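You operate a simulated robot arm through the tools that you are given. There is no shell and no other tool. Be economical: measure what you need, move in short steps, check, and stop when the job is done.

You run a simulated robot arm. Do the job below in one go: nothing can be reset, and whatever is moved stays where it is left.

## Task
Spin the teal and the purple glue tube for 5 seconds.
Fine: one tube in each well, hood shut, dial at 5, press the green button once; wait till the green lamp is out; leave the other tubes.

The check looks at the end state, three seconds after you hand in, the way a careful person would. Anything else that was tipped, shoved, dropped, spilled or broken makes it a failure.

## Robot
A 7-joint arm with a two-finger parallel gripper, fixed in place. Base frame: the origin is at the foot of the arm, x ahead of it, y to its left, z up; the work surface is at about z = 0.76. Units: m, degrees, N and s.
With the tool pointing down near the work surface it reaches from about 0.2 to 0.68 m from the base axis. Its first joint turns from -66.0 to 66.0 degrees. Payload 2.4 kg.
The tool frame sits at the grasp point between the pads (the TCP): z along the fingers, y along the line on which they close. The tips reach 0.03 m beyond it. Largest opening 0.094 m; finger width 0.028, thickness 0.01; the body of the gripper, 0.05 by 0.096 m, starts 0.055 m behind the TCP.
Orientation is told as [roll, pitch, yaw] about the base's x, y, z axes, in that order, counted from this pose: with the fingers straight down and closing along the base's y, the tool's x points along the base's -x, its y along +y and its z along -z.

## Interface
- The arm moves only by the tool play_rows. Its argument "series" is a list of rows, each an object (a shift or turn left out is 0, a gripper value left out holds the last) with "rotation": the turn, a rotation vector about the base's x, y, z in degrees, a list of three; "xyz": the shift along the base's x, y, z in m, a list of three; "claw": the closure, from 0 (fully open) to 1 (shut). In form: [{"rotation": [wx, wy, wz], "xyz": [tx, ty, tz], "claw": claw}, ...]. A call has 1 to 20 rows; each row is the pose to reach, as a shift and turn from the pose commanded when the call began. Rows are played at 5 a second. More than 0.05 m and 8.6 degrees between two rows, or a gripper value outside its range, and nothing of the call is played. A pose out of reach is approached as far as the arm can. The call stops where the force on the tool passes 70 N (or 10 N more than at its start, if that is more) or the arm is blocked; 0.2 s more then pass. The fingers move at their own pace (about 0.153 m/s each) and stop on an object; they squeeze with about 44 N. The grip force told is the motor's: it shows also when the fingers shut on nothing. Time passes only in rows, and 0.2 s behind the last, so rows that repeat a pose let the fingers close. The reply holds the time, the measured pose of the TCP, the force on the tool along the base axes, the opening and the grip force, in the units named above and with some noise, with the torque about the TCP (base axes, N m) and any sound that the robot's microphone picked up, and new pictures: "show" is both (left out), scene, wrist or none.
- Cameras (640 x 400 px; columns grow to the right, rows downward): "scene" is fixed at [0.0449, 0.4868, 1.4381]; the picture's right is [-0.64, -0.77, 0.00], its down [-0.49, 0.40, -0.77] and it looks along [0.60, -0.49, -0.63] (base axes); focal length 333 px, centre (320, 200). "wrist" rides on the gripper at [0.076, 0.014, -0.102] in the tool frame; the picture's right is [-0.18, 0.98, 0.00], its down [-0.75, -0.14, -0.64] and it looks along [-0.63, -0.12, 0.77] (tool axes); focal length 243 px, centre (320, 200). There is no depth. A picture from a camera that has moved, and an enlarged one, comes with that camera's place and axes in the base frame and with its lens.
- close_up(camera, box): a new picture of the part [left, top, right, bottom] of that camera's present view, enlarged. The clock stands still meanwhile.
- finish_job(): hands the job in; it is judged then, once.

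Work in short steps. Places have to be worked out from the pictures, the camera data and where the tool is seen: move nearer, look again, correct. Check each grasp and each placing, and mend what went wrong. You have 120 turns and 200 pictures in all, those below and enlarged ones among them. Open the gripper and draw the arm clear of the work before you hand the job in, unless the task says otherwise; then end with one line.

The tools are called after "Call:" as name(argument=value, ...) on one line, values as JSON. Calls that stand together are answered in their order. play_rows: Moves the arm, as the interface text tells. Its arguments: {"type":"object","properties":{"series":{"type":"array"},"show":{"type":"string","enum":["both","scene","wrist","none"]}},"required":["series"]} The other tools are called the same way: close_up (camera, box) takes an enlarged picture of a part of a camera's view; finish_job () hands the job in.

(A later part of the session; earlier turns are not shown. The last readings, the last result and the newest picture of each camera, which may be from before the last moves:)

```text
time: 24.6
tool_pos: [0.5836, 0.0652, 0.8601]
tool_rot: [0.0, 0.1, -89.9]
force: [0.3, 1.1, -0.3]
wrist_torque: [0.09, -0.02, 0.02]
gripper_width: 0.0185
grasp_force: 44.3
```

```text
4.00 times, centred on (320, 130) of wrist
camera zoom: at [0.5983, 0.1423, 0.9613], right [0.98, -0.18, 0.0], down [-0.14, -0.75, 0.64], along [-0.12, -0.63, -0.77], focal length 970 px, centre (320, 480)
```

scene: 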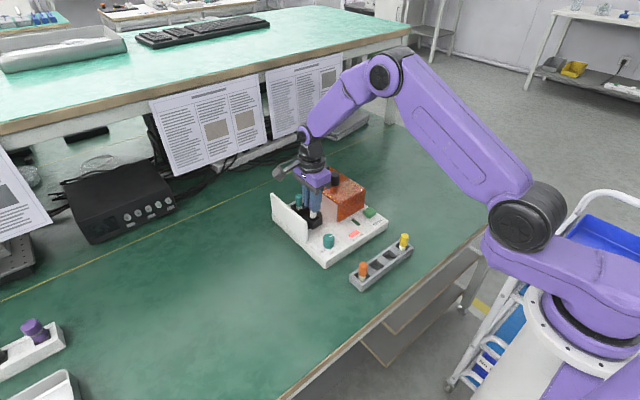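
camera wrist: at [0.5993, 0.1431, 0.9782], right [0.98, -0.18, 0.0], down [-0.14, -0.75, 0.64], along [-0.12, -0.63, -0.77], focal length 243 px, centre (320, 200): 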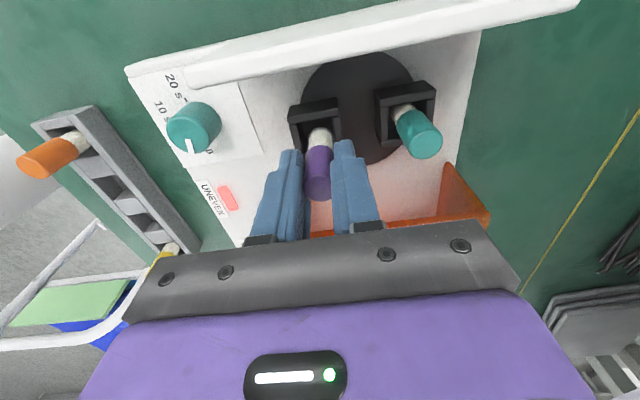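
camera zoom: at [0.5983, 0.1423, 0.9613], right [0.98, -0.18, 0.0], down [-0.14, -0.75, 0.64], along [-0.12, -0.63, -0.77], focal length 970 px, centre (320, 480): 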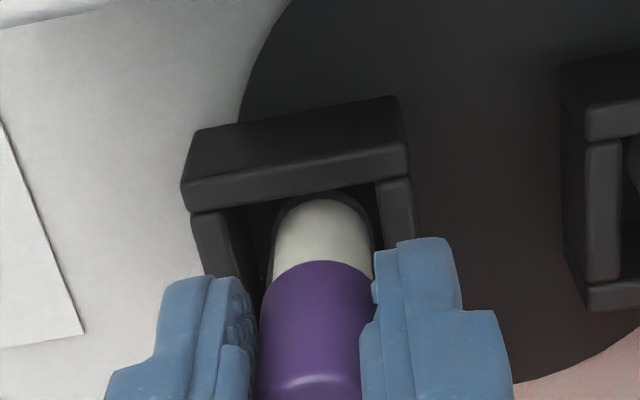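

It's inside the well freely, and the UNEVEN lamp has gone out. Lower 7 mm more and release.

Call:
play_rows(series=[{"xyz": [0.0, 0.0, -0.004]}, {"xyz": [0.0, 0.0, -0.007]}, {"xyz": [0.0, 0.0, -0.007]}, {"xyz": [0.0, 0.0, -0.007], "claw": 0.62}, {"xyz": [0.0, 0.0, -0.007], "claw": 0.62}, {"xyz": [0.0, 0.0, -0.007], "claw": 0.62}], show="none")

Call:
close_up(camera="scene", box=[290, 180, 345, 235])

```text
time: 26.0
tool_pos: [0.5849, 0.064, 0.853]
tool_rot: [0.1, 0.1, -90.0]
force: [0.6, -0.5, -0.3]
wrist_torque: [0.02, -0.02, 0.0]
gripper_width: 0.0358
grasp_force: 0.0
```

```text
7.27 times, centred on (318, 208) of scene
camera zoom: at [0.0449, 0.4868, 1.4381], right [-0.64, -0.77, 0.0], down [-0.49, 0.4, -0.77], along [0.6, -0.49, -0.63], focal length 2419 px, centre (338, 146)
```

zoom: 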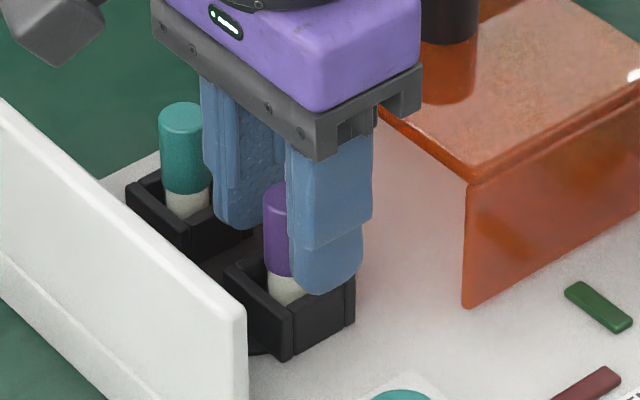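

Both tubes are in. Rise and move toward the hood knob to measure it.

Call:
play_rows(series=[{"xyz": [0.0, 0.0, 0.04], "claw": 0.62}, {"xyz": [0.0, 0.0, 0.09]}, {"xyz": [0.0, 0.0, 0.13]}, {"xyz": [0.01, 0.0, 0.15], "claw": 0.3}, {"xyz": [0.02, 0.0, 0.15]}, {"xyz": [0.02, 0.0, 0.15]}])

Call:
close_up(camera="scene", box=[280, 160, 390, 260])

Call:
close_up(camera="wrist", box=[200, 40, 440, 240])

```text
time: 27.4
tool_pos: [0.6033, 0.0646, 1.0039]
tool_rot: [0.1, 0.1, -90.0]
force: [0.3, 0.4, 0.1]
wrist_torque: [-0.01, -0.01, 0.02]
gripper_width: 0.0659
grasp_force: 0.1
camera wrist: at [0.6185, 0.1405, 1.105], right [0.98, -0.18, 0.0], down [-0.14, -0.75, 0.64], along [-0.12, -0.63, -0.77], focal length 243 px, centre (320, 200)
```

scene: 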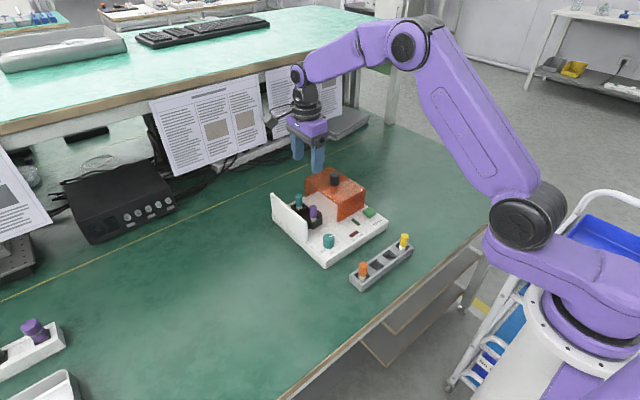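
wrist: 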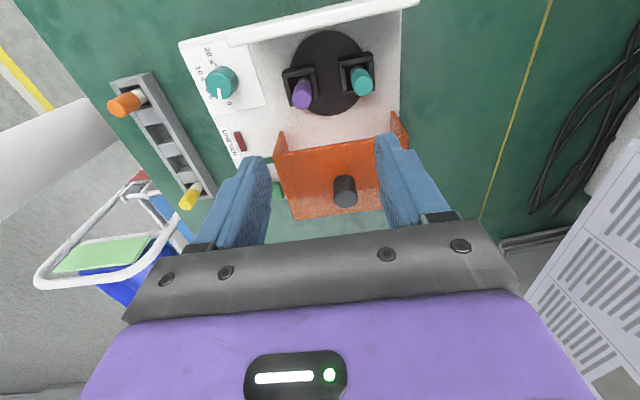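

```text
4.00 times, centred on (335, 210) of scene
camera zoom: at [0.0449, 0.4868, 1.4381], right [-0.64, -0.77, 0.0], down [-0.49, 0.4, -0.77], along [0.6, -0.49, -0.63], focal length 1330 px, centre (260, 160)
```

zoom: 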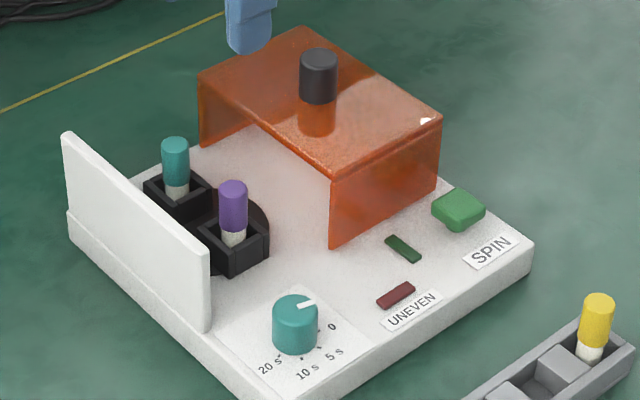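

```text
2.00 times, centred on (320, 140) of wrist
camera zoom: at [0.6185, 0.1405, 1.105], right [0.98, -0.18, 0.0], down [-0.14, -0.75, 0.64], along [-0.12, -0.63, -0.77], focal length 485 px, centre (320, 320)
```

zoom: 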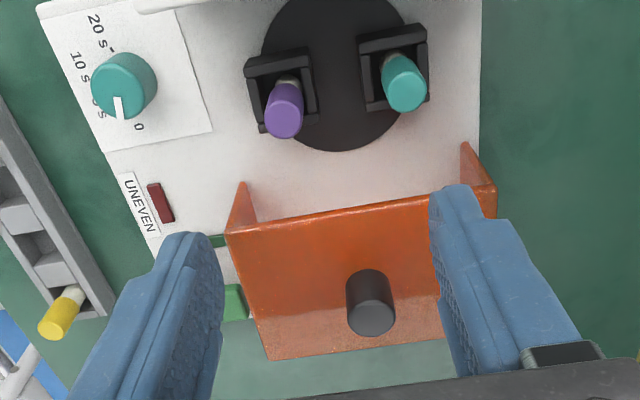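

Knob top ≈(0.6145,−0.030,0.902), hood top ≈0.865; tube tops ≈0.857, so the hood should just pass. Move above the knob.

Call:
play_rows(series=[{"xyz": [0.005, -0.04, 0.0]}, {"xyz": [0.0095, -0.08, 0.0]}, {"xyz": [0.0095, -0.093, 0.0]}, {"xyz": [0.0095, -0.093, -0.03]}, {"xyz": [0.0095, -0.093, -0.055]}, {"xyz": [0.0095, -0.093, -0.055]}])

Call:
close_up(camera="scene", box=[290, 130, 390, 230])

```text
time: 28.8
tool_pos: [0.6126, -0.0302, 0.9482]
tool_rot: [0.0, 0.0, -90.0]
force: [0.1, -0.3, 0.5]
wrist_torque: [-0.02, -0.01, 0.01]
gripper_width: 0.0657
grasp_force: 0.0
camera wrist: at [0.6267, 0.0466, 1.0502], right [0.98, -0.18, 0.0], down [-0.14, -0.75, 0.64], along [-0.12, -0.63, -0.77], focal length 243 px, centre (320, 200)
```

scene: 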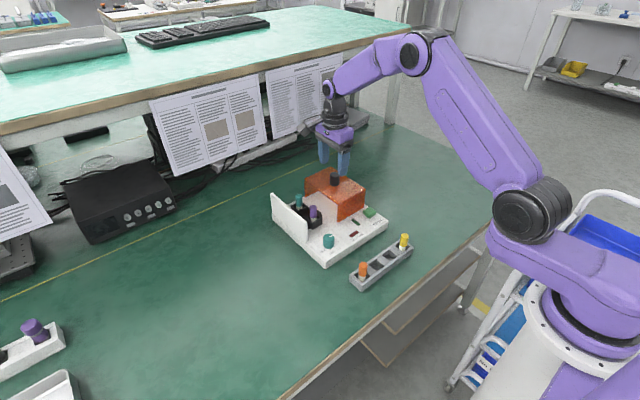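
wrist: 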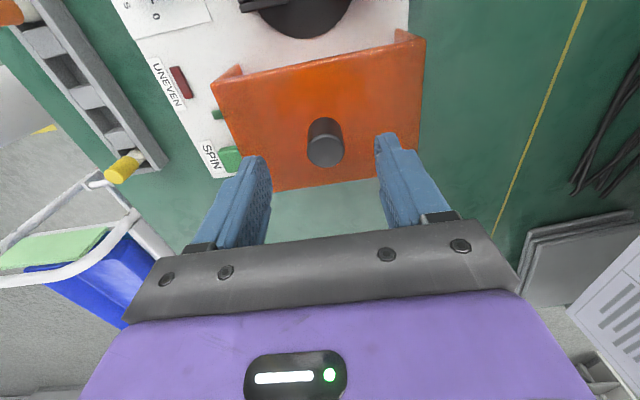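

```text
4.00 times, centred on (340, 180) of scene
camera zoom: at [0.0449, 0.4868, 1.4381], right [-0.64, -0.77, 0.0], down [-0.49, 0.4, -0.77], along [0.6, -0.49, -0.63], focal length 1330 px, centre (240, 280)
```

zoom: 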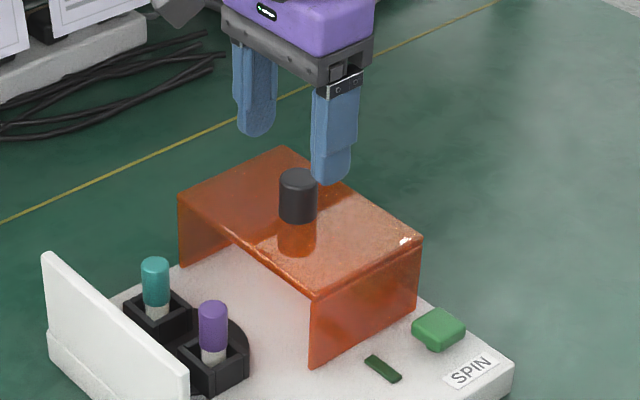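

Knob at (0.615,−0.032). Descend around it and close.

Call:
play_rows(series=[{"xyz": [0.0005, -0.002, -0.02]}, {"xyz": [0.0005, -0.002, -0.035]}, {"xyz": [0.0005, -0.002, -0.043]}, {"xyz": [0.0005, -0.002, -0.043], "claw": 1}, {"xyz": [0.0005, -0.002, -0.043], "claw": 1}, {"xyz": [0.0005, -0.002, -0.043], "claw": 1}])

Call:
close_up(camera="scene", box=[290, 130, 390, 230])

```text
time: 30.2
tool_pos: [0.6158, -0.0309, 0.9057]
tool_rot: [0.1, -0.1, -89.9]
force: [10.5, -0.2, -5.6]
wrist_torque: [-0.03, 0.22, 0.06]
gripper_width: 0.0272
grasp_force: 45.0
camera wrist: at [0.6288, 0.0456, 1.0075], right [0.98, -0.18, 0.0], down [-0.14, -0.75, 0.64], along [-0.12, -0.63, -0.77], focal length 243 px, centre (320, 200)
```

scene: 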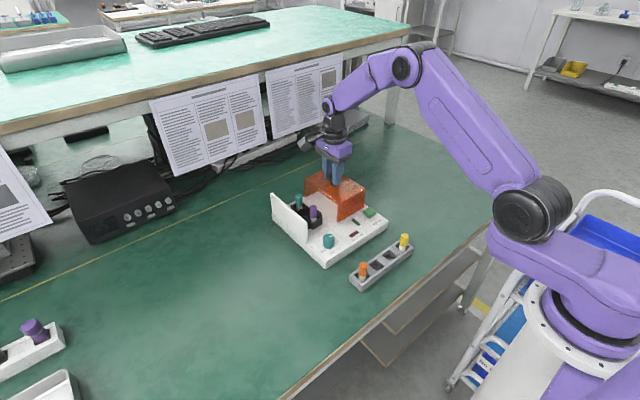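
wrist: 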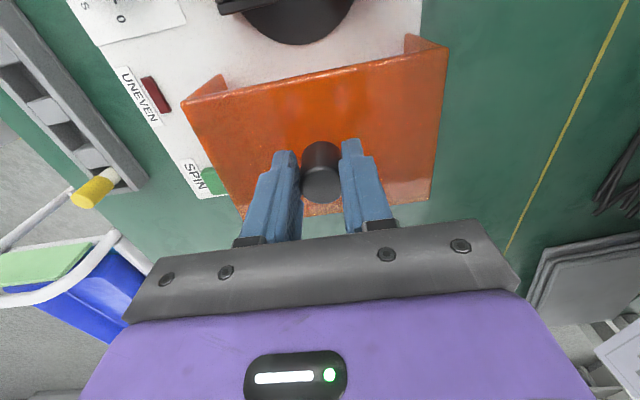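

```text
4.00 times, centred on (340, 180) of scene
camera zoom: at [0.0453, 0.4868, 1.4381], right [-0.64, -0.77, 0.0], down [-0.49, 0.4, -0.77], along [0.6, -0.49, -0.64], focal length 1330 px, centre (240, 280)
```

zoom: 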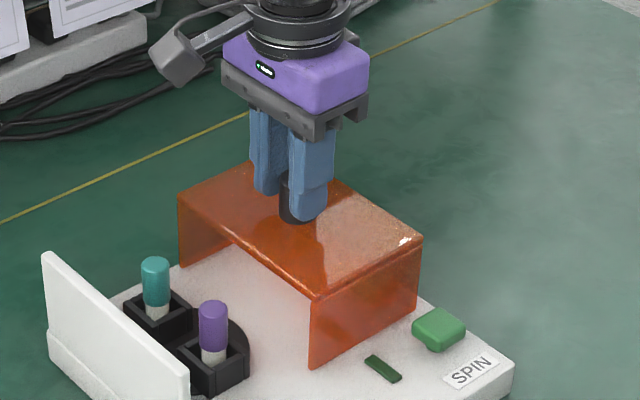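

Knob gripped with a 10 N side load; I relieve it slightly in +x and slide the hood 2 cm in +y as a test.

Call:
play_rows(series=[{"xyz": [0.001, 0.005, 0.0]}, {"xyz": [0.001, 0.01, 0.0]}, {"xyz": [0.001, 0.015, 0.0]}, {"xyz": [0.001, 0.02, 0.0]}, {"xyz": [0.001, 0.02, 0.0]}], show="none")

Call:
close_up(camera="scene", box=[270, 150, 390, 260])

```text
time: 31.4
tool_pos: [0.6149, -0.012, 0.9061]
tool_rot: [-0.1, 0.0, -90.1]
force: [-12.9, 0.1, 17.3]
wrist_torque: [-0.32, 0.02, -0.16]
gripper_width: 0.0273
grasp_force: 45.2
```

```text
3.64 times, centred on (330, 205) of scene
camera zoom: at [0.0442, 0.4869, 1.4381], right [-0.64, -0.77, 0.0], down [-0.49, 0.4, -0.77], along [0.6, -0.49, -0.63], focal length 1210 px, centre (284, 182)
```

zoom: 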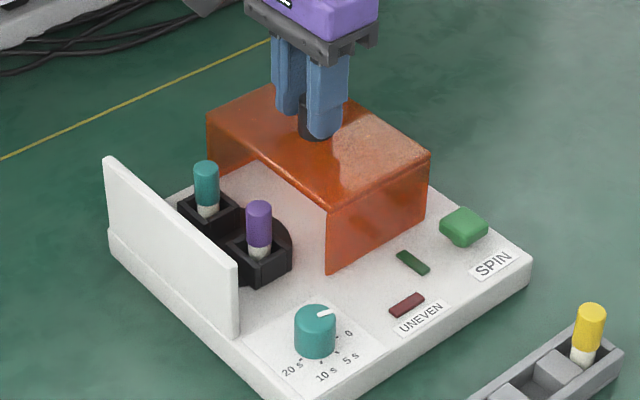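

The hood slides. Continue 1.5 cm more to just before the caps and inspect clearance.

Call:
play_rows(series=[{"xyz": [-0.0005, 0.005, 0.0005]}, {"xyz": [-0.0005, 0.01, 0.0005]}, {"xyz": [-0.0005, 0.015, 0.0005]}, {"xyz": [-0.0005, 0.015, 0.0005]}], show="wrist")

Call:
close_up(camera="scene", box=[280, 180, 350, 240])

```text
time: 32.4
tool_pos: [0.6159, 0.0041, 0.9053]
tool_rot: [-0.1, 0.0, -90.0]
force: [-14.7, -0.2, 11.0]
wrist_torque: [-0.21, -0.09, -0.17]
gripper_width: 0.0272
grasp_force: 46.1
camera wrist: at [0.6293, 0.0807, 1.0074], right [0.98, -0.18, 0.0], down [-0.14, -0.75, 0.64], along [-0.12, -0.63, -0.77], focal length 243 px, centre (320, 200)
```

wrist: 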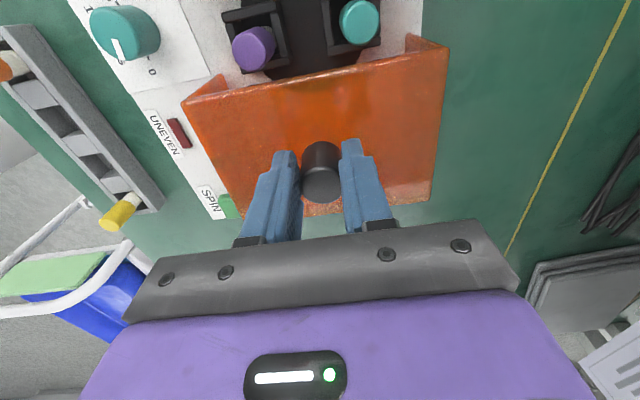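

```text
6.67 times, centred on (315, 210) of scene
camera zoom: at [0.0443, 0.4868, 1.4381], right [-0.64, -0.77, 0.0], down [-0.49, 0.4, -0.77], along [0.6, -0.49, -0.63], focal length 2217 px, centre (353, 133)
```

zoom: 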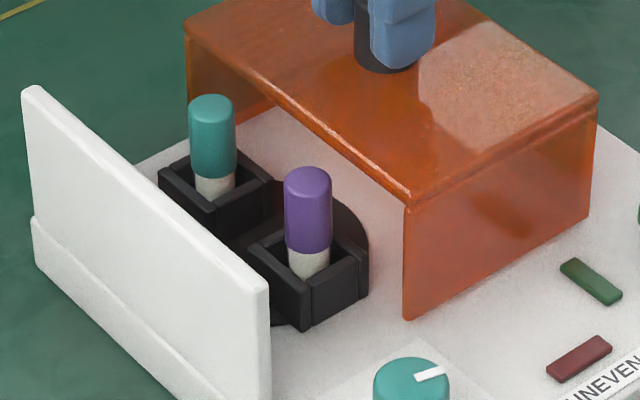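

Clearance looks small but by design; I advance 8 mm and check that the caps are not pushed.

Call:
play_rows(series=[{"xyz": [-0.0005, 0.004, 0.0]}, {"xyz": [-0.0005, 0.008, 0.0]}, {"xyz": [-0.0005, 0.008, 0.0]}], show="none")

Call:
close_up(camera="scene", box=[285, 180, 345, 235])

Call:
close_up(camera="wrist", box=[180, 0, 460, 200])

```text
time: 33.2
tool_pos: [0.6149, 0.0123, 0.9051]
tool_rot: [0.0, 0.0, -89.9]
force: [4.6, -0.7, -8.2]
wrist_torque: [0.09, 0.27, -0.03]
gripper_width: 0.0273
grasp_force: 45.2
```

```text
7.27 times, centred on (315, 208) of scene
camera zoom: at [0.0452, 0.4868, 1.4381], right [-0.64, -0.77, 0.0], down [-0.49, 0.4, -0.77], along [0.6, -0.49, -0.63], focal length 2419 px, centre (356, 146)
```

zoom: 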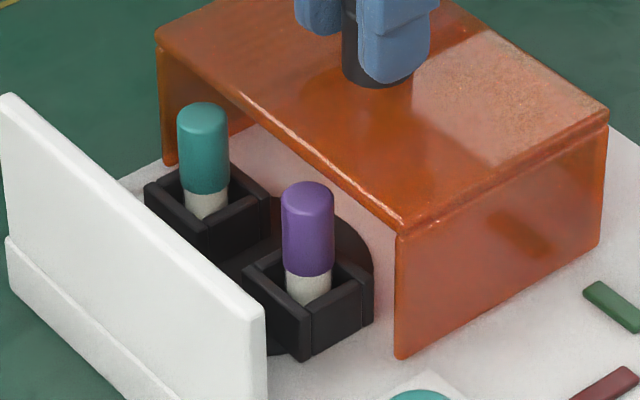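

```text
2.00 times, centred on (320, 100) of wrist
camera zoom: at [0.6289, 0.089, 1.0074], right [0.98, -0.18, 0.0], down [-0.14, -0.75, 0.64], along [-0.12, -0.63, -0.77], focal length 485 px, centre (320, 400)
```

zoom: 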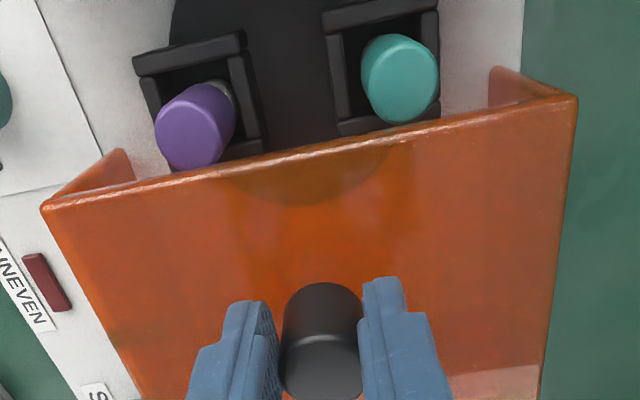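

Projection says the hood edge passes ~5 mm above the caps. Continue sliding 1.5 cm and verify.

Call:
play_rows(series=[{"xyz": [0.0, 0.005, 0.0]}, {"xyz": [0.0, 0.01, 0.0]}, {"xyz": [0.0, 0.015, 0.0]}, {"xyz": [0.0, 0.015, 0.0]}], show="none")

Call:
close_up(camera="scene", box=[285, 180, 345, 235])

```text
time: 34.2
tool_pos: [0.6154, 0.0253, 0.9058]
tool_rot: [0.2, 0.0, -89.9]
force: [11.7, -0.2, -0.1]
wrist_torque: [-0.12, 0.23, -0.04]
gripper_width: 0.0273
grasp_force: 45.0
```

```text
7.27 times, centred on (315, 208) of scene
camera zoom: at [0.0452, 0.4868, 1.4381], right [-0.64, -0.77, 0.0], down [-0.49, 0.4, -0.77], along [0.6, -0.49, -0.64], focal length 2419 px, centre (356, 146)
```

zoom: 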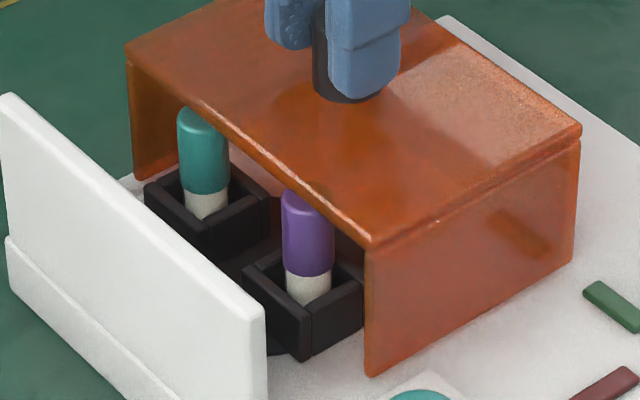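

The hood passes over the caps without touching. Continue toward the wall in small steps.

Call:
play_rows(series=[{"xyz": [0.0005, 0.005, 0.0]}, {"xyz": [0.0005, 0.01, 0.0]}, {"xyz": [0.0005, 0.015, 0.0]}, {"xyz": [0.0005, 0.02, 0.0]}, {"xyz": [0.0005, 0.025, 0.0]}, {"xyz": [0.0005, 0.025, 0.0]}], show="none")

Call:
close_up(camera="scene", box=[275, 160, 375, 260])

```text
time: 35.6
tool_pos: [0.6159, 0.0526, 0.9061]
tool_rot: [-0.1, 0.0, -89.9]
force: [-9.4, -0.1, 12.5]
wrist_torque: [-0.23, -0.13, -0.14]
gripper_width: 0.0273
grasp_force: 45.2
```

```text
4.00 times, centred on (325, 210) of scene
camera zoom: at [0.0444, 0.4868, 1.4381], right [-0.64, -0.77, 0.0], down [-0.49, 0.4, -0.77], along [0.6, -0.49, -0.63], focal length 1330 px, centre (300, 160)
```

zoom: 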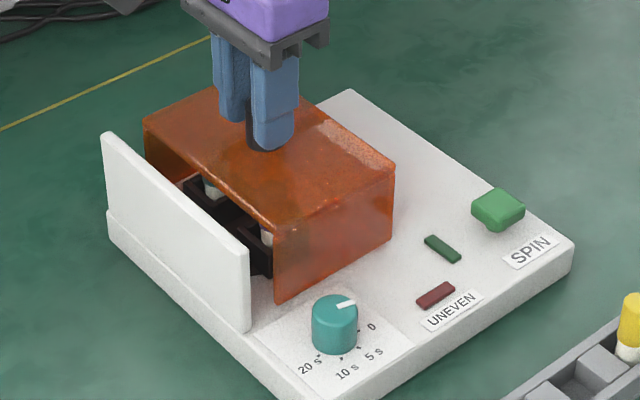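

About 2 cm remains; keep sliding until it meets the wall.

Call:
play_rows(series=[{"xyz": [0.0, 0.004, 0.0]}, {"xyz": [0.0, 0.008, 0.0]}, {"xyz": [0.0, 0.012, 0.0]}, {"xyz": [0.0, 0.016, 0.0]}, {"xyz": [0.0, 0.019, 0.0]}, {"xyz": [0.0, 0.019, 0.0]}], show="none")

Call:
close_up(camera="scene", box=[275, 170, 355, 250])

```text
time: 37.0
tool_pos: [0.6138, 0.0701, 0.9058]
tool_rot: [-0.1, 0.0, -90.0]
force: [-2.4, 1.3, -5.2]
wrist_torque: [-0.02, -0.44, -0.05]
gripper_width: 0.027
grasp_force: 44.9
```

```text
5.00 times, centred on (315, 210) of scene
camera zoom: at [0.0449, 0.4869, 1.4381], right [-0.64, -0.77, 0.0], down [-0.49, 0.4, -0.77], along [0.6, -0.49, -0.63], focal length 1663 px, centre (345, 150)
```

zoom: 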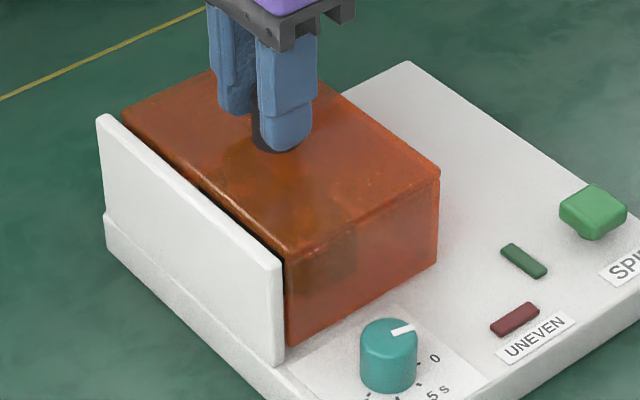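

Nearly closed; push the last few mm until contact force appears.

Call:
play_rows(series=[{"xyz": [0.0, 0.002, 0.0]}, {"xyz": [0.0, 0.004, 0.0]}, {"xyz": [0.0, 0.006, 0.0]}, {"xyz": [0.0, 0.008, 0.0]}, {"xyz": [0.0, 0.01, 0.0]}], show="none")

Call:
close_up(camera="scene", box=[275, 170, 355, 250])

```text
time: 38.2
tool_pos: [0.6153, 0.0743, 0.9063]
tool_rot: [-0.3, -0.1, -90.4]
force: [-19.0, -27.8, 3.0]
wrist_torque: [-0.43, -0.19, -0.05]
gripper_width: 0.0274
grasp_force: 45.3
```

```text
5.00 times, centred on (315, 210) of scene
camera zoom: at [0.0444, 0.4861, 1.4384], right [-0.64, -0.77, 0.0], down [-0.49, 0.41, -0.77], along [0.6, -0.49, -0.63], focal length 1663 px, centre (345, 150)
```

zoom: 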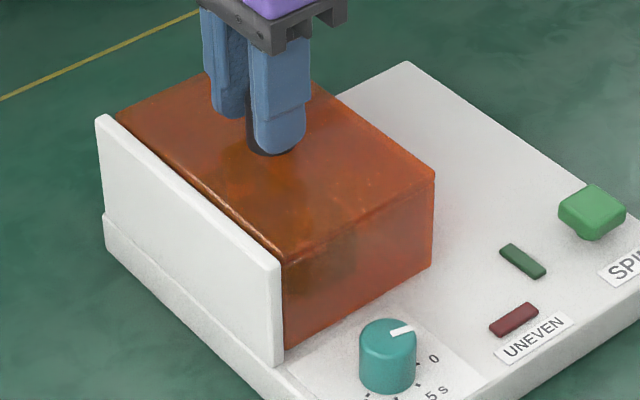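

Shut: −28 N at y=0.074, hood against the wall. Relax the push, open, and rise.

Call:
play_rows(series=[{"xyz": [0.0, -0.004, 0.0]}, {"xyz": [0.0, -0.004, 0.0], "claw": 0.5}, {"xyz": [0.0, -0.004, 0.0], "claw": 0.5}, {"xyz": [0.0, -0.004, 0.0], "claw": 0.5}, {"xyz": [0.0, -0.004, 0.04]}, {"xyz": [0.0, -0.004, 0.08]}, {"xyz": [-0.04, -0.004, 0.1]}, {"xyz": [-0.08, -0.004, 0.1]}, {"xyz": [-0.11, -0.004, 0.1]}, {"xyz": [-0.11, -0.004, 0.1]}])

Call:
close_up(camera="scene", box=[275, 180, 395, 270])

Call:
close_up(camera="wrist", box=[220, 20, 440, 220])

```text
time: 40.4
tool_pos: [0.5012, 0.0757, 1.0068]
tool_rot: [0.0, 0.1, -90.1]
force: [0.3, -0.6, 0.1]
wrist_torque: [-0.01, 0.0, 0.01]
gripper_width: 0.0469
grasp_force: 0.1
camera wrist: at [0.515, 0.1521, 1.1084], right [0.98, -0.18, 0.0], down [-0.14, -0.75, 0.64], along [-0.12, -0.63, -0.77], focal length 243 px, centre (320, 200)
```

scene: 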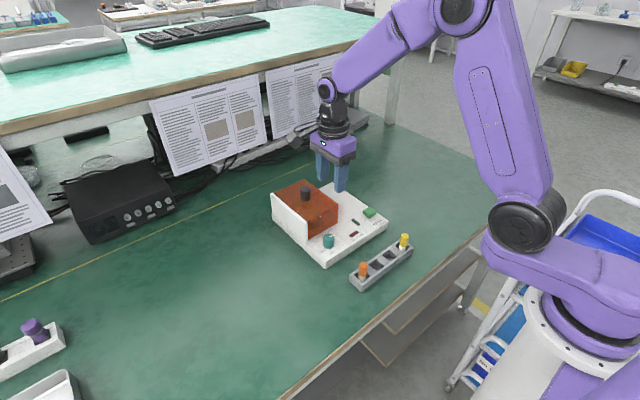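
wrist: 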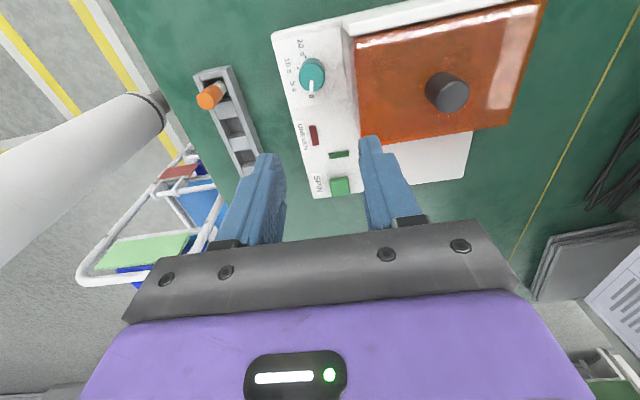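

```text
4.44 times, centred on (335, 225) of scene
camera zoom: at [0.0449, 0.4868, 1.4381], right [-0.64, -0.77, 0.0], down [-0.49, 0.4, -0.77], along [0.6, -0.49, -0.63], focal length 1478 px, centre (253, 89)
```

zoom: 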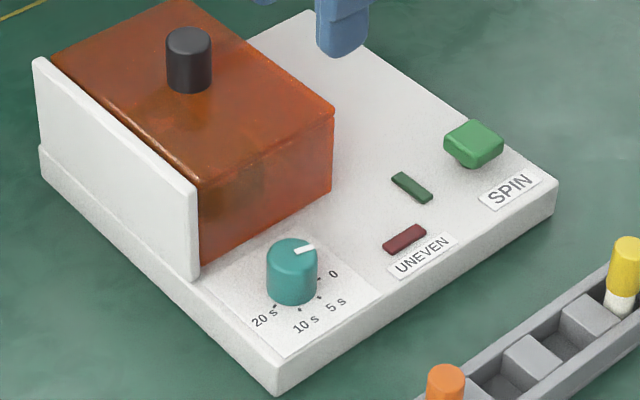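

```text
2.00 times, centred on (330, 120) of wrist
camera zoom: at [0.515, 0.1521, 1.1084], right [0.98, -0.18, 0.0], down [-0.14, -0.75, 0.64], along [-0.12, -0.63, -0.77], focal length 485 px, centre (300, 360)
```

zoom: 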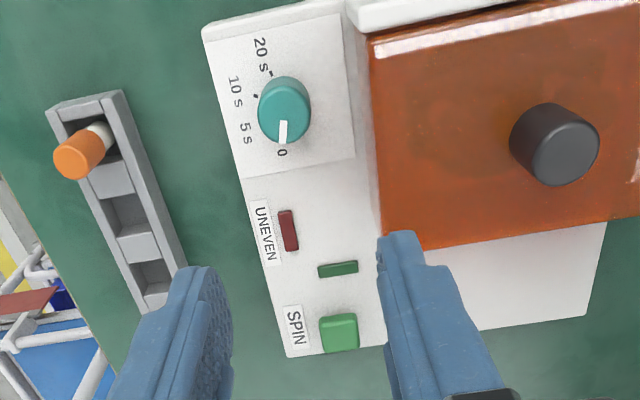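

Hood is shut. Dial centre ≈(0.493,0.0885), top z≈0.831, pointer at 0; marks are spaced ≈50° clockwise (0→5). I pre-rotate to yaw −45° above the dial so that a −50° turn stays in range.

Call:
play_rows(series=[{"rotation": [0, 0, 8], "xyz": [-0.004, 0.004, -0.01], "claw": 0.4}, {"rotation": [0, 0, 16], "xyz": [-0.008, 0.008, -0.02]}, {"rotation": [0, 0, 24], "xyz": [-0.01, 0.012, -0.04]}, {"rotation": [0, 0, 32], "xyz": [-0.01, 0.013, -0.06]}, {"rotation": [0, 0, 40], "xyz": [-0.01, 0.013, -0.08]}, {"rotation": [0, 0, 45], "xyz": [-0.01, 0.013, -0.1]}, {"rotation": [0, 0, 45], "xyz": [-0.01, 0.013, -0.11]}, {"rotation": [0, 0, 45], "xyz": [-0.01, 0.013, -0.11]}, {"rotation": [0, 0, 45], "xyz": [-0.01, 0.013, -0.11]}])

Call:
close_up(camera="wrist", box=[230, 60, 410, 220])

Call:
close_up(camera="scene", box=[290, 190, 370, 270])

```text
time: 42.4
tool_pos: [0.496, 0.0898, 0.8963]
tool_rot: [0.1, 0.1, -44.9]
force: [0.5, 0.4, -0.3]
wrist_torque: [0.03, -0.01, 0.04]
gripper_width: 0.0563
grasp_force: 0.1
camera wrist: at [0.4516, 0.1538, 0.998], right [0.82, 0.57, 0.0], down [0.43, -0.63, 0.64], along [0.36, -0.53, -0.77], focal length 243 px, centre (320, 200)
```

scene: 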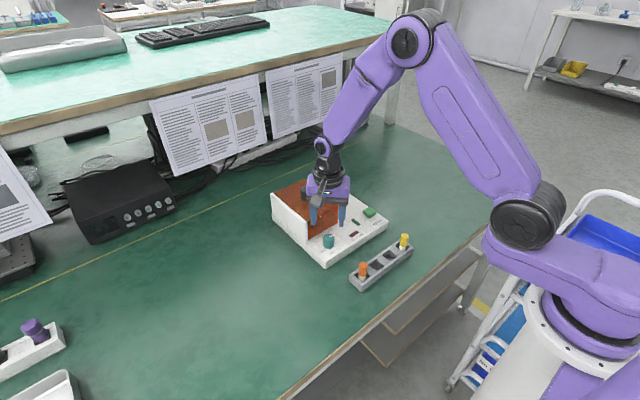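
wrist: 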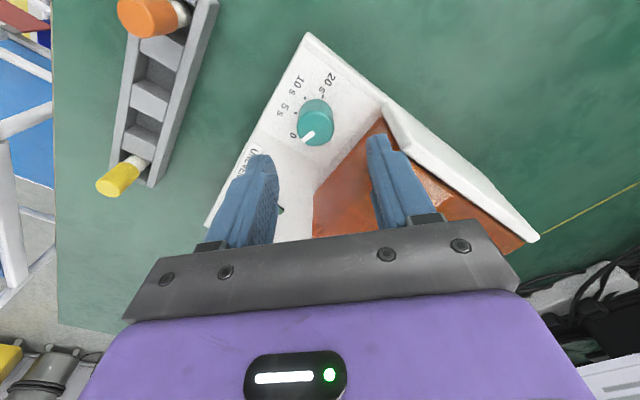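

```text
2.50 times, centred on (320, 140) of wrist
camera zoom: at [0.4516, 0.1538, 0.998], right [0.82, 0.57, 0.0], down [0.43, -0.63, 0.64], along [0.36, -0.53, -0.77], focal length 606 px, centre (320, 350)
```

zoom: 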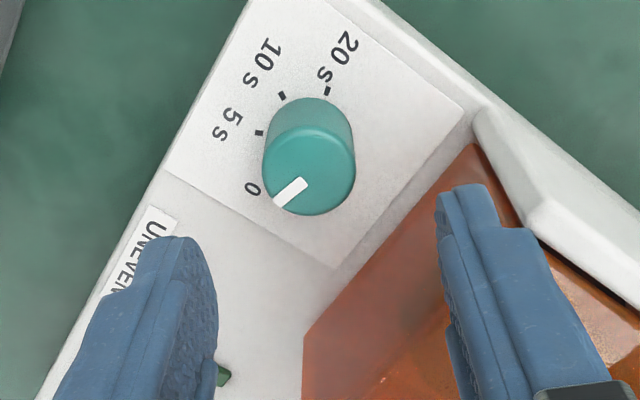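

```text
5.00 times, centred on (330, 230) of scene
camera zoom: at [0.0449, 0.4868, 1.4381], right [-0.64, -0.77, 0.0], down [-0.49, 0.4, -0.77], along [0.6, -0.49, -0.63], focal length 1663 px, centre (270, 50)
```

zoom: 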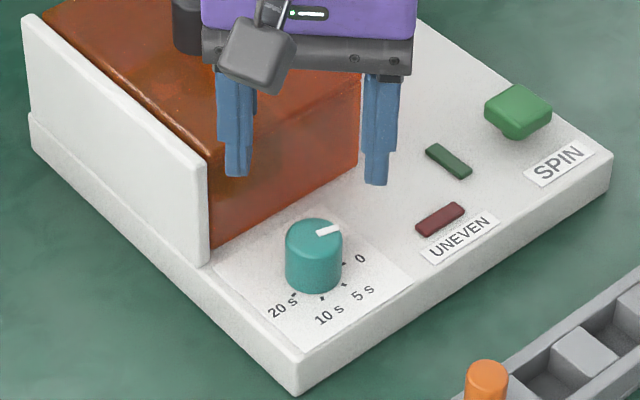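

Dial centre (0.491,0.092), top 0.832. Shift, descend to z≈0.84, and close on the dial.

Call:
play_rows(series=[{"xyz": [-0.0045, 0.0025, 0]}, {"xyz": [-0.0045, 0.0025, -0.02]}, {"xyz": [-0.0045, 0.0025, -0.04]}, {"xyz": [-0.0045, 0.0025, -0.055]}, {"xyz": [-0.0045, 0.0025, -0.055], "claw": 0.6}, {"xyz": [-0.0045, 0.0025, -0.055], "claw": 0.6}], show="wrist")

Call:
close_up(camera="scene", box=[300, 200, 370, 270])

```text
time: 43.8
tool_pos: [0.4941, 0.0922, 0.8419]
tool_rot: [0.1, -0.1, -45.0]
force: [-0.1, -0.6, -0.6]
wrist_torque: [-0.01, 0.04, -0.01]
gripper_width: 0.0384
grasp_force: 0.5
camera wrist: at [0.449, 0.1569, 0.9435], right [0.82, 0.57, 0.0], down [0.43, -0.63, 0.64], along [0.36, -0.53, -0.77], focal length 243 px, centre (320, 200)
```

wrist: 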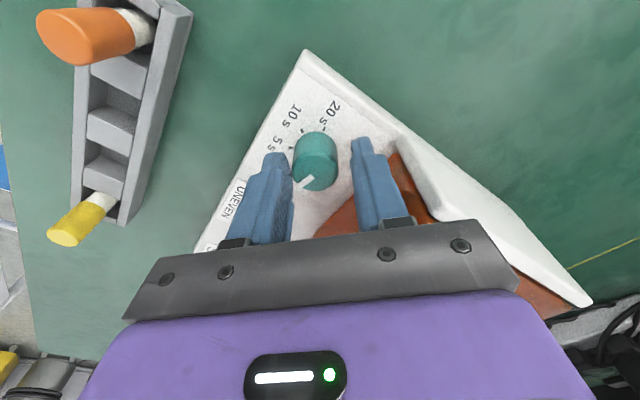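

```text
5.71 times, centred on (335, 235) of scene
camera zoom: at [0.0449, 0.4868, 1.4381], right [-0.64, -0.77, 0.0], down [-0.49, 0.4, -0.77], along [0.6, -0.49, -0.63], focal length 1901 px, centre (234, 0)
```

zoom: 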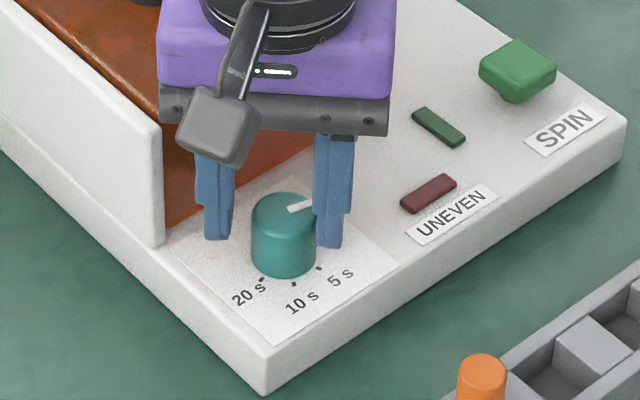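

Dial is slightly nearer the left finger; shift 2.5 mm toward it, then close gently.

Call:
play_rows(series=[{"xyz": [-0.002, -0.0015, 0]}, {"xyz": [-0.002, -0.0015, 0], "claw": 1}, {"xyz": [-0.002, -0.0015, 0], "claw": 1}, {"xyz": [-0.002, -0.0015, 0], "claw": 1}], show="none")

```text
time: 44.8
tool_pos: [0.4891, 0.0901, 0.8425]
tool_rot: [-0.2, 0.1, -45.1]
force: [-10.5, -6.4, 6.9]
wrist_torque: [0.1, 0.49, -0.06]
gripper_width: 0.0296
grasp_force: 45.6
```

Gripped at 29.6 mm. Relieve ~1 mm and turn −25° first.

Call:
play_rows(series=[{"xyz": [-0.001, -0.0006, 0.001]}, {"xyz": [-0.001, -0.0006, 0.001], "rotation": [0, 0, -6]}, {"xyz": [-0.001, -0.0006, 0.001], "rotation": [0, 0, -12]}, {"xyz": [-0.001, -0.0006, 0.001], "rotation": [0, 0, -18]}, {"xyz": [-0.001, -0.0006, 0.001], "rotation": [0, 0, -25]}, {"xyz": [-0.001, -0.0006, 0.001], "rotation": [0, 0, -25]}], show="none")

Call:
close_up(camera="scene", box=[300, 200, 370, 270])

Call:
close_up(camera="wrist", box=[240, 80, 400, 220])

```text
time: 46.2
tool_pos: [0.49, 0.0907, 0.8423]
tool_rot: [0.5, 0.0, -70.0]
force: [24.9, 6.1, -32.0]
wrist_torque: [0.02, -0.27, 0.18]
gripper_width: 0.0296
grasp_force: 45.5
```

```text
5.71 times, centred on (335, 235) of scene
camera zoom: at [0.046, 0.4871, 1.438], right [-0.64, -0.77, 0.0], down [-0.49, 0.4, -0.77], along [0.59, -0.49, -0.64], focal length 1901 px, centre (234, 0)
```

zoom: 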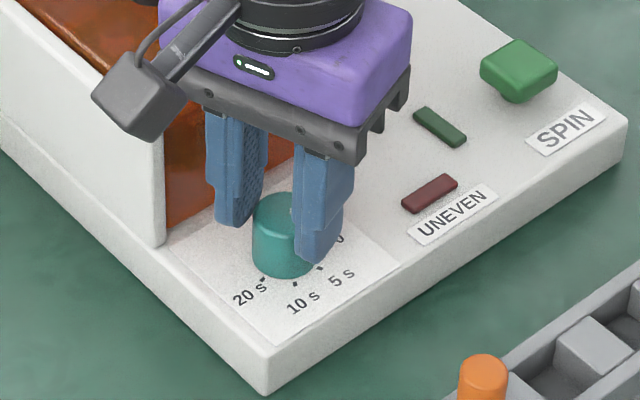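

```text
2.86 times, centred on (320, 150) of wrist
camera zoom: at [0.4775, 0.1689, 0.9439], right [0.99, 0.16, 0.01], down [0.12, -0.76, 0.64], along [0.11, -0.63, -0.77], focal length 693 px, centre (320, 343)
```

zoom: 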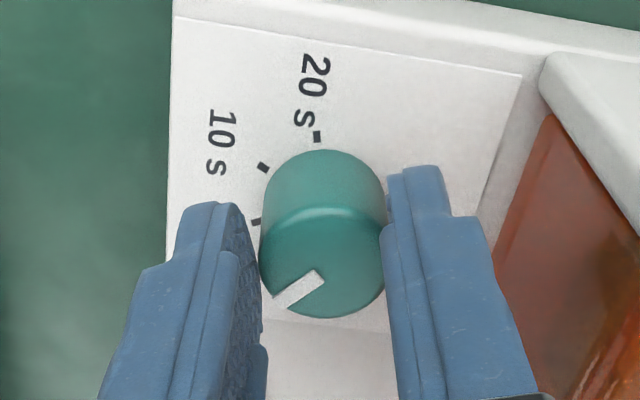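

The dial turns with the gripper. Undo the 1 mm upward pull and x load, and turn another −25°.

Call:
play_rows(series=[{"xyz": [0.001, 0.0003, -0.0012], "rotation": [0, 0, 0]}, {"xyz": [0.001, 0.0003, -0.0012], "rotation": [0, 0, -6]}, {"xyz": [0.001, 0.0003, -0.0012], "rotation": [0, 0, -12]}, {"xyz": [0.001, 0.0003, -0.0012], "rotation": [0, 0, -18]}, {"xyz": [0.001, 0.0003, -0.0012], "rotation": [0, 0, -25]}, {"xyz": [0.001, 0.0003, -0.0012], "rotation": [0, 0, -25]}], show="none")

Call:
close_up(camera="wrist", box=[240, 80, 400, 220])

```text
time: 47.6
tool_pos: [0.4927, 0.0908, 0.8425]
tool_rot: [0.8, 0.2, -95.1]
force: [19.9, 2.1, 19.1]
wrist_torque: [-0.37, -0.44, 0.13]
gripper_width: 0.0295
grasp_force: 45.5
```

```text
2.86 times, centred on (320, 150) of wrist
camera zoom: at [0.5135, 0.1673, 0.9443], right [0.96, -0.27, 0.01], down [-0.22, -0.74, 0.64], along [-0.16, -0.62, -0.77], focal length 693 px, centre (320, 343)
```

zoom: 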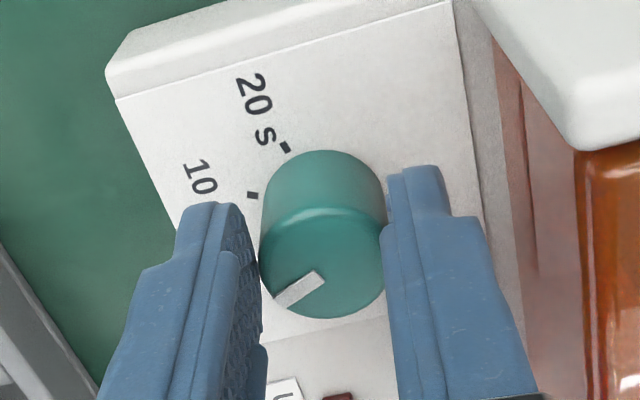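

Turned 50° in total. Release, rise, and check the pointer against the 5 s tick.

Call:
play_rows(series=[{"xyz": [0.0, 0.0, 0.0], "claw": 0.5}, {"xyz": [0.0, 0.0, 0.0], "claw": 0.5}, {"xyz": [0.0, 0.0, 0.02]}, {"xyz": [0.0, 0.0, 0.06]}, {"xyz": [0.0, 0.0, 0.09]}, {"xyz": [0.0, 0.0, 0.09]}], show="none")

Call:
close_up(camera="wrist", box=[220, 40, 420, 200])

Call:
close_up(camera="scene", box=[305, 215, 365, 270])

```text
time: 49.0
tool_pos: [0.487, 0.0914, 0.9325]
tool_rot: [0.0, 0.0, -94.9]
force: [-0.3, 0.1, 0.3]
wrist_torque: [-0.01, 0.0, -0.02]
gripper_width: 0.0471
grasp_force: 0.1
```

```text
2.50 times, centred on (320, 120) of wrist
camera zoom: at [0.5078, 0.1678, 1.0335], right [0.96, -0.27, 0.0], down [-0.21, -0.74, 0.64], along [-0.17, -0.62, -0.77], focal length 606 px, centre (320, 400)
```

zoom: 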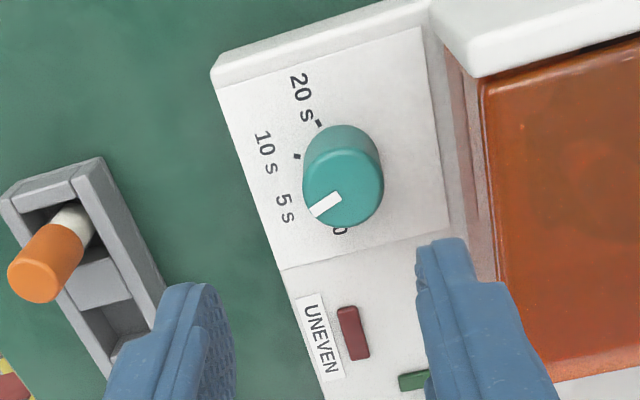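

```text
7.27 times, centred on (335, 242) of scene
camera zoom: at [0.0449, 0.4868, 1.4381], right [-0.64, -0.77, 0.0], down [-0.49, 0.4, -0.77], along [0.6, -0.49, -0.63], focal length 2419 px, centre (211, -109)
```

zoom: 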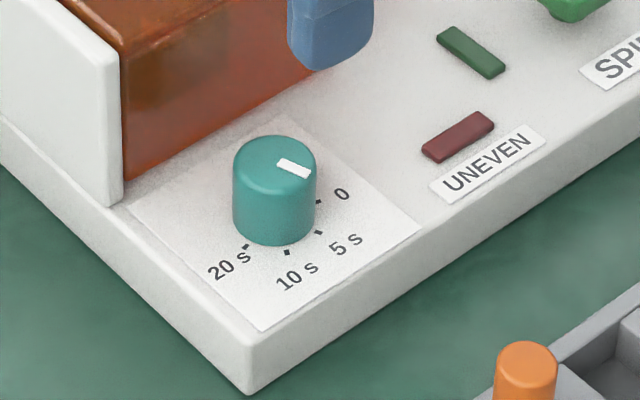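

Pointer appears near 5 s. To verify precisely I'll view the dial nearly from above: yaw back to 0 with the camera just on the −x side of the dial.

Call:
play_rows(series=[{"xyz": [0.0, 0.0, 0.02], "rotation": [0, 0, 8]}, {"xyz": [0.004, -0.002, 0.04], "rotation": [0, 0, 16]}, {"xyz": [0.008, -0.004, 0.05], "rotation": [0, 0, 24]}, {"xyz": [0.012, -0.006, 0.05], "rotation": [0, 0, 32]}, {"xyz": [0.016, -0.008, 0.05], "rotation": [0, 0, 40]}, {"xyz": [0.02, -0.01, 0.05], "rotation": [0, 0, 48]}, {"xyz": [0.024, -0.012, 0.05], "rotation": [0, 0, 56]}, {"xyz": [0.028, -0.014, 0.05], "rotation": [0, 0, 64]}, {"xyz": [0.032, -0.016, 0.05], "rotation": [0, 0, 72]}, {"xyz": [0.036, -0.018, 0.05], "rotation": [0, 0, 80]}, {"xyz": [0.04, -0.02, 0.05], "rotation": [0, 0, 88]}, {"xyz": [0.04, -0.02, 0.05], "rotation": [0, 0, 95]}, {"xyz": [0.04, -0.02, 0.05], "rotation": [0, 0, 95]}], show="none")

Call:
close_up(camera="wrist", box=[220, 0, 440, 200])

```text
time: 51.8
tool_pos: [0.5289, 0.0709, 0.9782]
tool_rot: [0.0, 0.0, 0.2]
force: [0.3, 0.8, -0.3]
wrist_torque: [0.02, -0.03, -0.02]
gripper_width: 0.0472
grasp_force: 0.1
```

```text
2.00 times, centred on (330, 100) of wrist
camera zoom: at [0.4532, 0.0858, 1.0817], right [0.18, 0.98, 0.0], down [0.75, -0.14, 0.64], along [0.63, -0.12, -0.77], focal length 485 px, centre (300, 400)
```

zoom: 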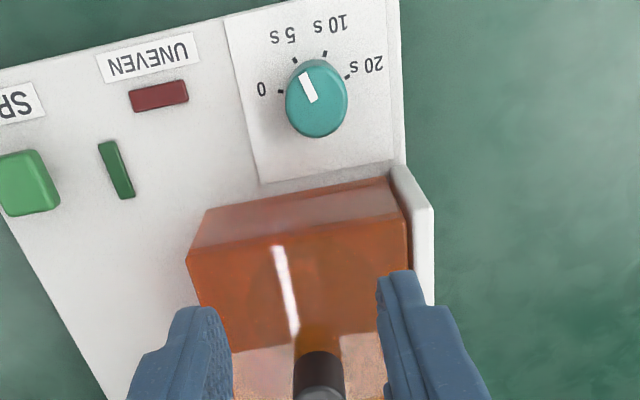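

Good top view; zoom on the dial.

Call:
close_up(camera="wrist", box=[295, 0, 375, 75])

```text
5.33 times, centred on (335, 38) of wrist
camera zoom: at [0.4532, 0.0858, 1.0817], right [0.18, 0.98, 0.0], down [0.75, -0.14, 0.64], along [0.63, -0.12, -0.77], focal length 1294 px, centre (240, 1067)
```

zoom: 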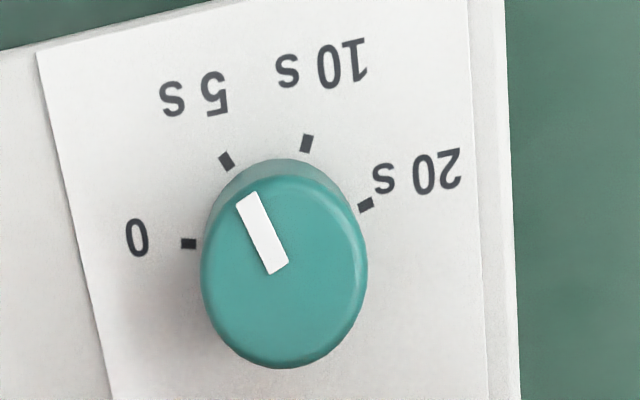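

Computed angles: ticks at 14.6/64.6/114.8/165°, pointer ≈73°, i.e. ~8° past 5 s. I'll grip again at yaw 0 (dial axis ≈(0.4915,0.087)) and turn back +8°.

Call:
play_rows(series=[{"xyz": [-0.03, 0.015, 0], "claw": 0.4}, {"xyz": [-0.0376, 0.0172, -0.02]}, {"xyz": [-0.0376, 0.0172, -0.06]}, {"xyz": [-0.0376, 0.0172, -0.1]}, {"xyz": [-0.0376, 0.0172, -0.12]}, {"xyz": [-0.0376, 0.0172, -0.12]}], show="wrist")

Call:
close_up(camera="scene", box=[295, 190, 375, 270])

```text
time: 53.2
tool_pos: [0.4904, 0.0874, 0.8622]
tool_rot: [0.0, 0.0, -0.1]
force: [0.2, -0.1, 0.6]
wrist_torque: [-0.01, -0.01, -0.02]
gripper_width: 0.0562
grasp_force: 0.2
camera wrist: at [0.4147, 0.1029, 0.9631], right [0.18, 0.98, 0.0], down [0.75, -0.14, 0.64], along [0.63, -0.12, -0.77], focal length 243 px, centre (320, 200)
```

wrist: 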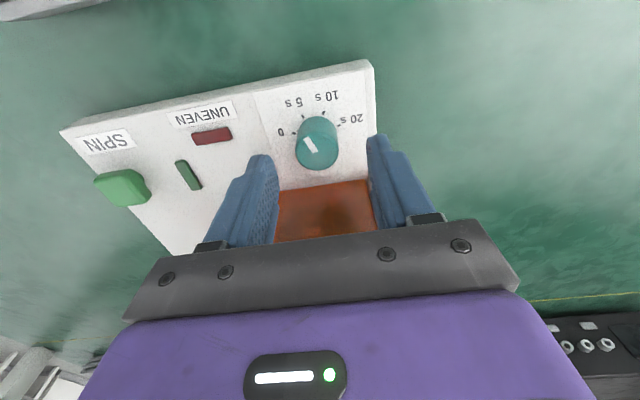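

```text
5.00 times, centred on (335, 230) of scene
camera zoom: at [0.0449, 0.4868, 1.4381], right [-0.64, -0.77, 0.0], down [-0.49, 0.4, -0.77], along [0.6, -0.49, -0.63], focal length 1663 px, centre (245, 50)
```

zoom: 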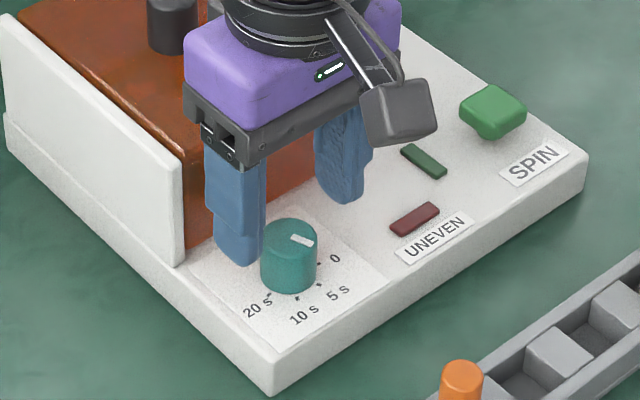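

Aligned. Descend 2 cm, close, turn +8°, and look while gripped.

Call:
play_rows(series=[{"xyz": [0.0005, 0.0, -0.01]}, {"xyz": [0.0005, 0.0, -0.019]}, {"xyz": [0.0005, 0.0, -0.019], "claw": 1}, {"xyz": [0.0005, 0.0, -0.019], "claw": 1}, {"xyz": [0.0005, 0.0, -0.019], "claw": 1}], show="none")

Call:
close_up(camera="wrist", box=[260, 80, 380, 190])

```text
time: 54.4
tool_pos: [0.4921, 0.0853, 0.8414]
tool_rot: [0.0, 0.1, -0.2]
force: [-1.1, -30.2, 7.3]
wrist_torque: [-0.96, 0.14, -0.08]
gripper_width: 0.0295
grasp_force: 45.6
```

```text
3.64 times, centred on (320, 135) of wrist
camera zoom: at [0.4159, 0.1009, 0.9427], right [0.19, 0.98, 0.0], down [0.75, -0.14, 0.64], along [0.63, -0.12, -0.77], focal length 882 px, centre (320, 436)
```

zoom: 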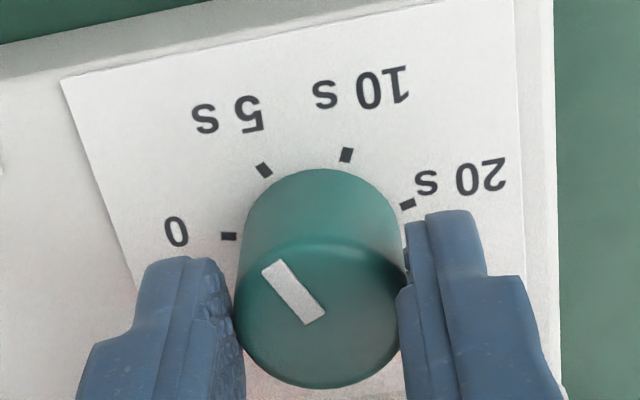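

Pointer ≈5° past the 5 s direction. Turn +5° while relieving the 30 N y-load.

Call:
play_rows(series=[{"xyz": [0.0, -0.002, 0.0]}, {"xyz": [0.0, -0.002, 0.0], "rotation": [0, 0, 3]}, {"xyz": [0.0, -0.002, 0.0], "rotation": [0, 0, 5]}, {"xyz": [0.0, -0.002, 0.0], "rotation": [0, 0, 5]}], show="none")

Call:
close_up(camera="wrist", box=[260, 80, 380, 190])

```text
time: 55.4
tool_pos: [0.4922, 0.0854, 0.8407]
tool_rot: [0.1, 0.2, 4.9]
force: [-13.5, -23.2, 10.0]
wrist_torque: [-0.35, -0.58, -0.05]
gripper_width: 0.0295
grasp_force: 45.4
```

```text
3.64 times, centred on (320, 135) of wrist
camera zoom: at [0.415, 0.0937, 0.9428], right [0.1, 1.0, 0.0], down [0.76, -0.08, 0.64], along [0.64, -0.06, -0.77], focal length 882 px, centre (320, 436)
```

zoom: 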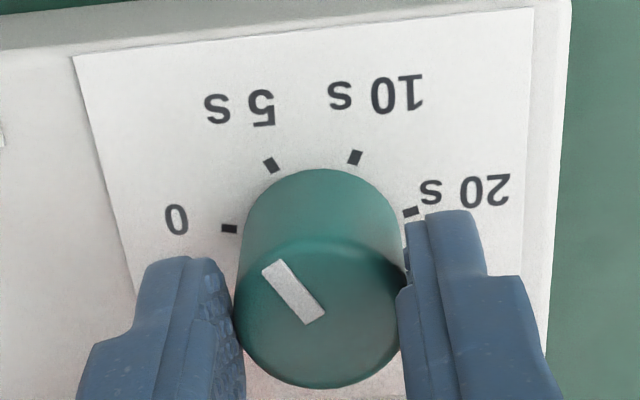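

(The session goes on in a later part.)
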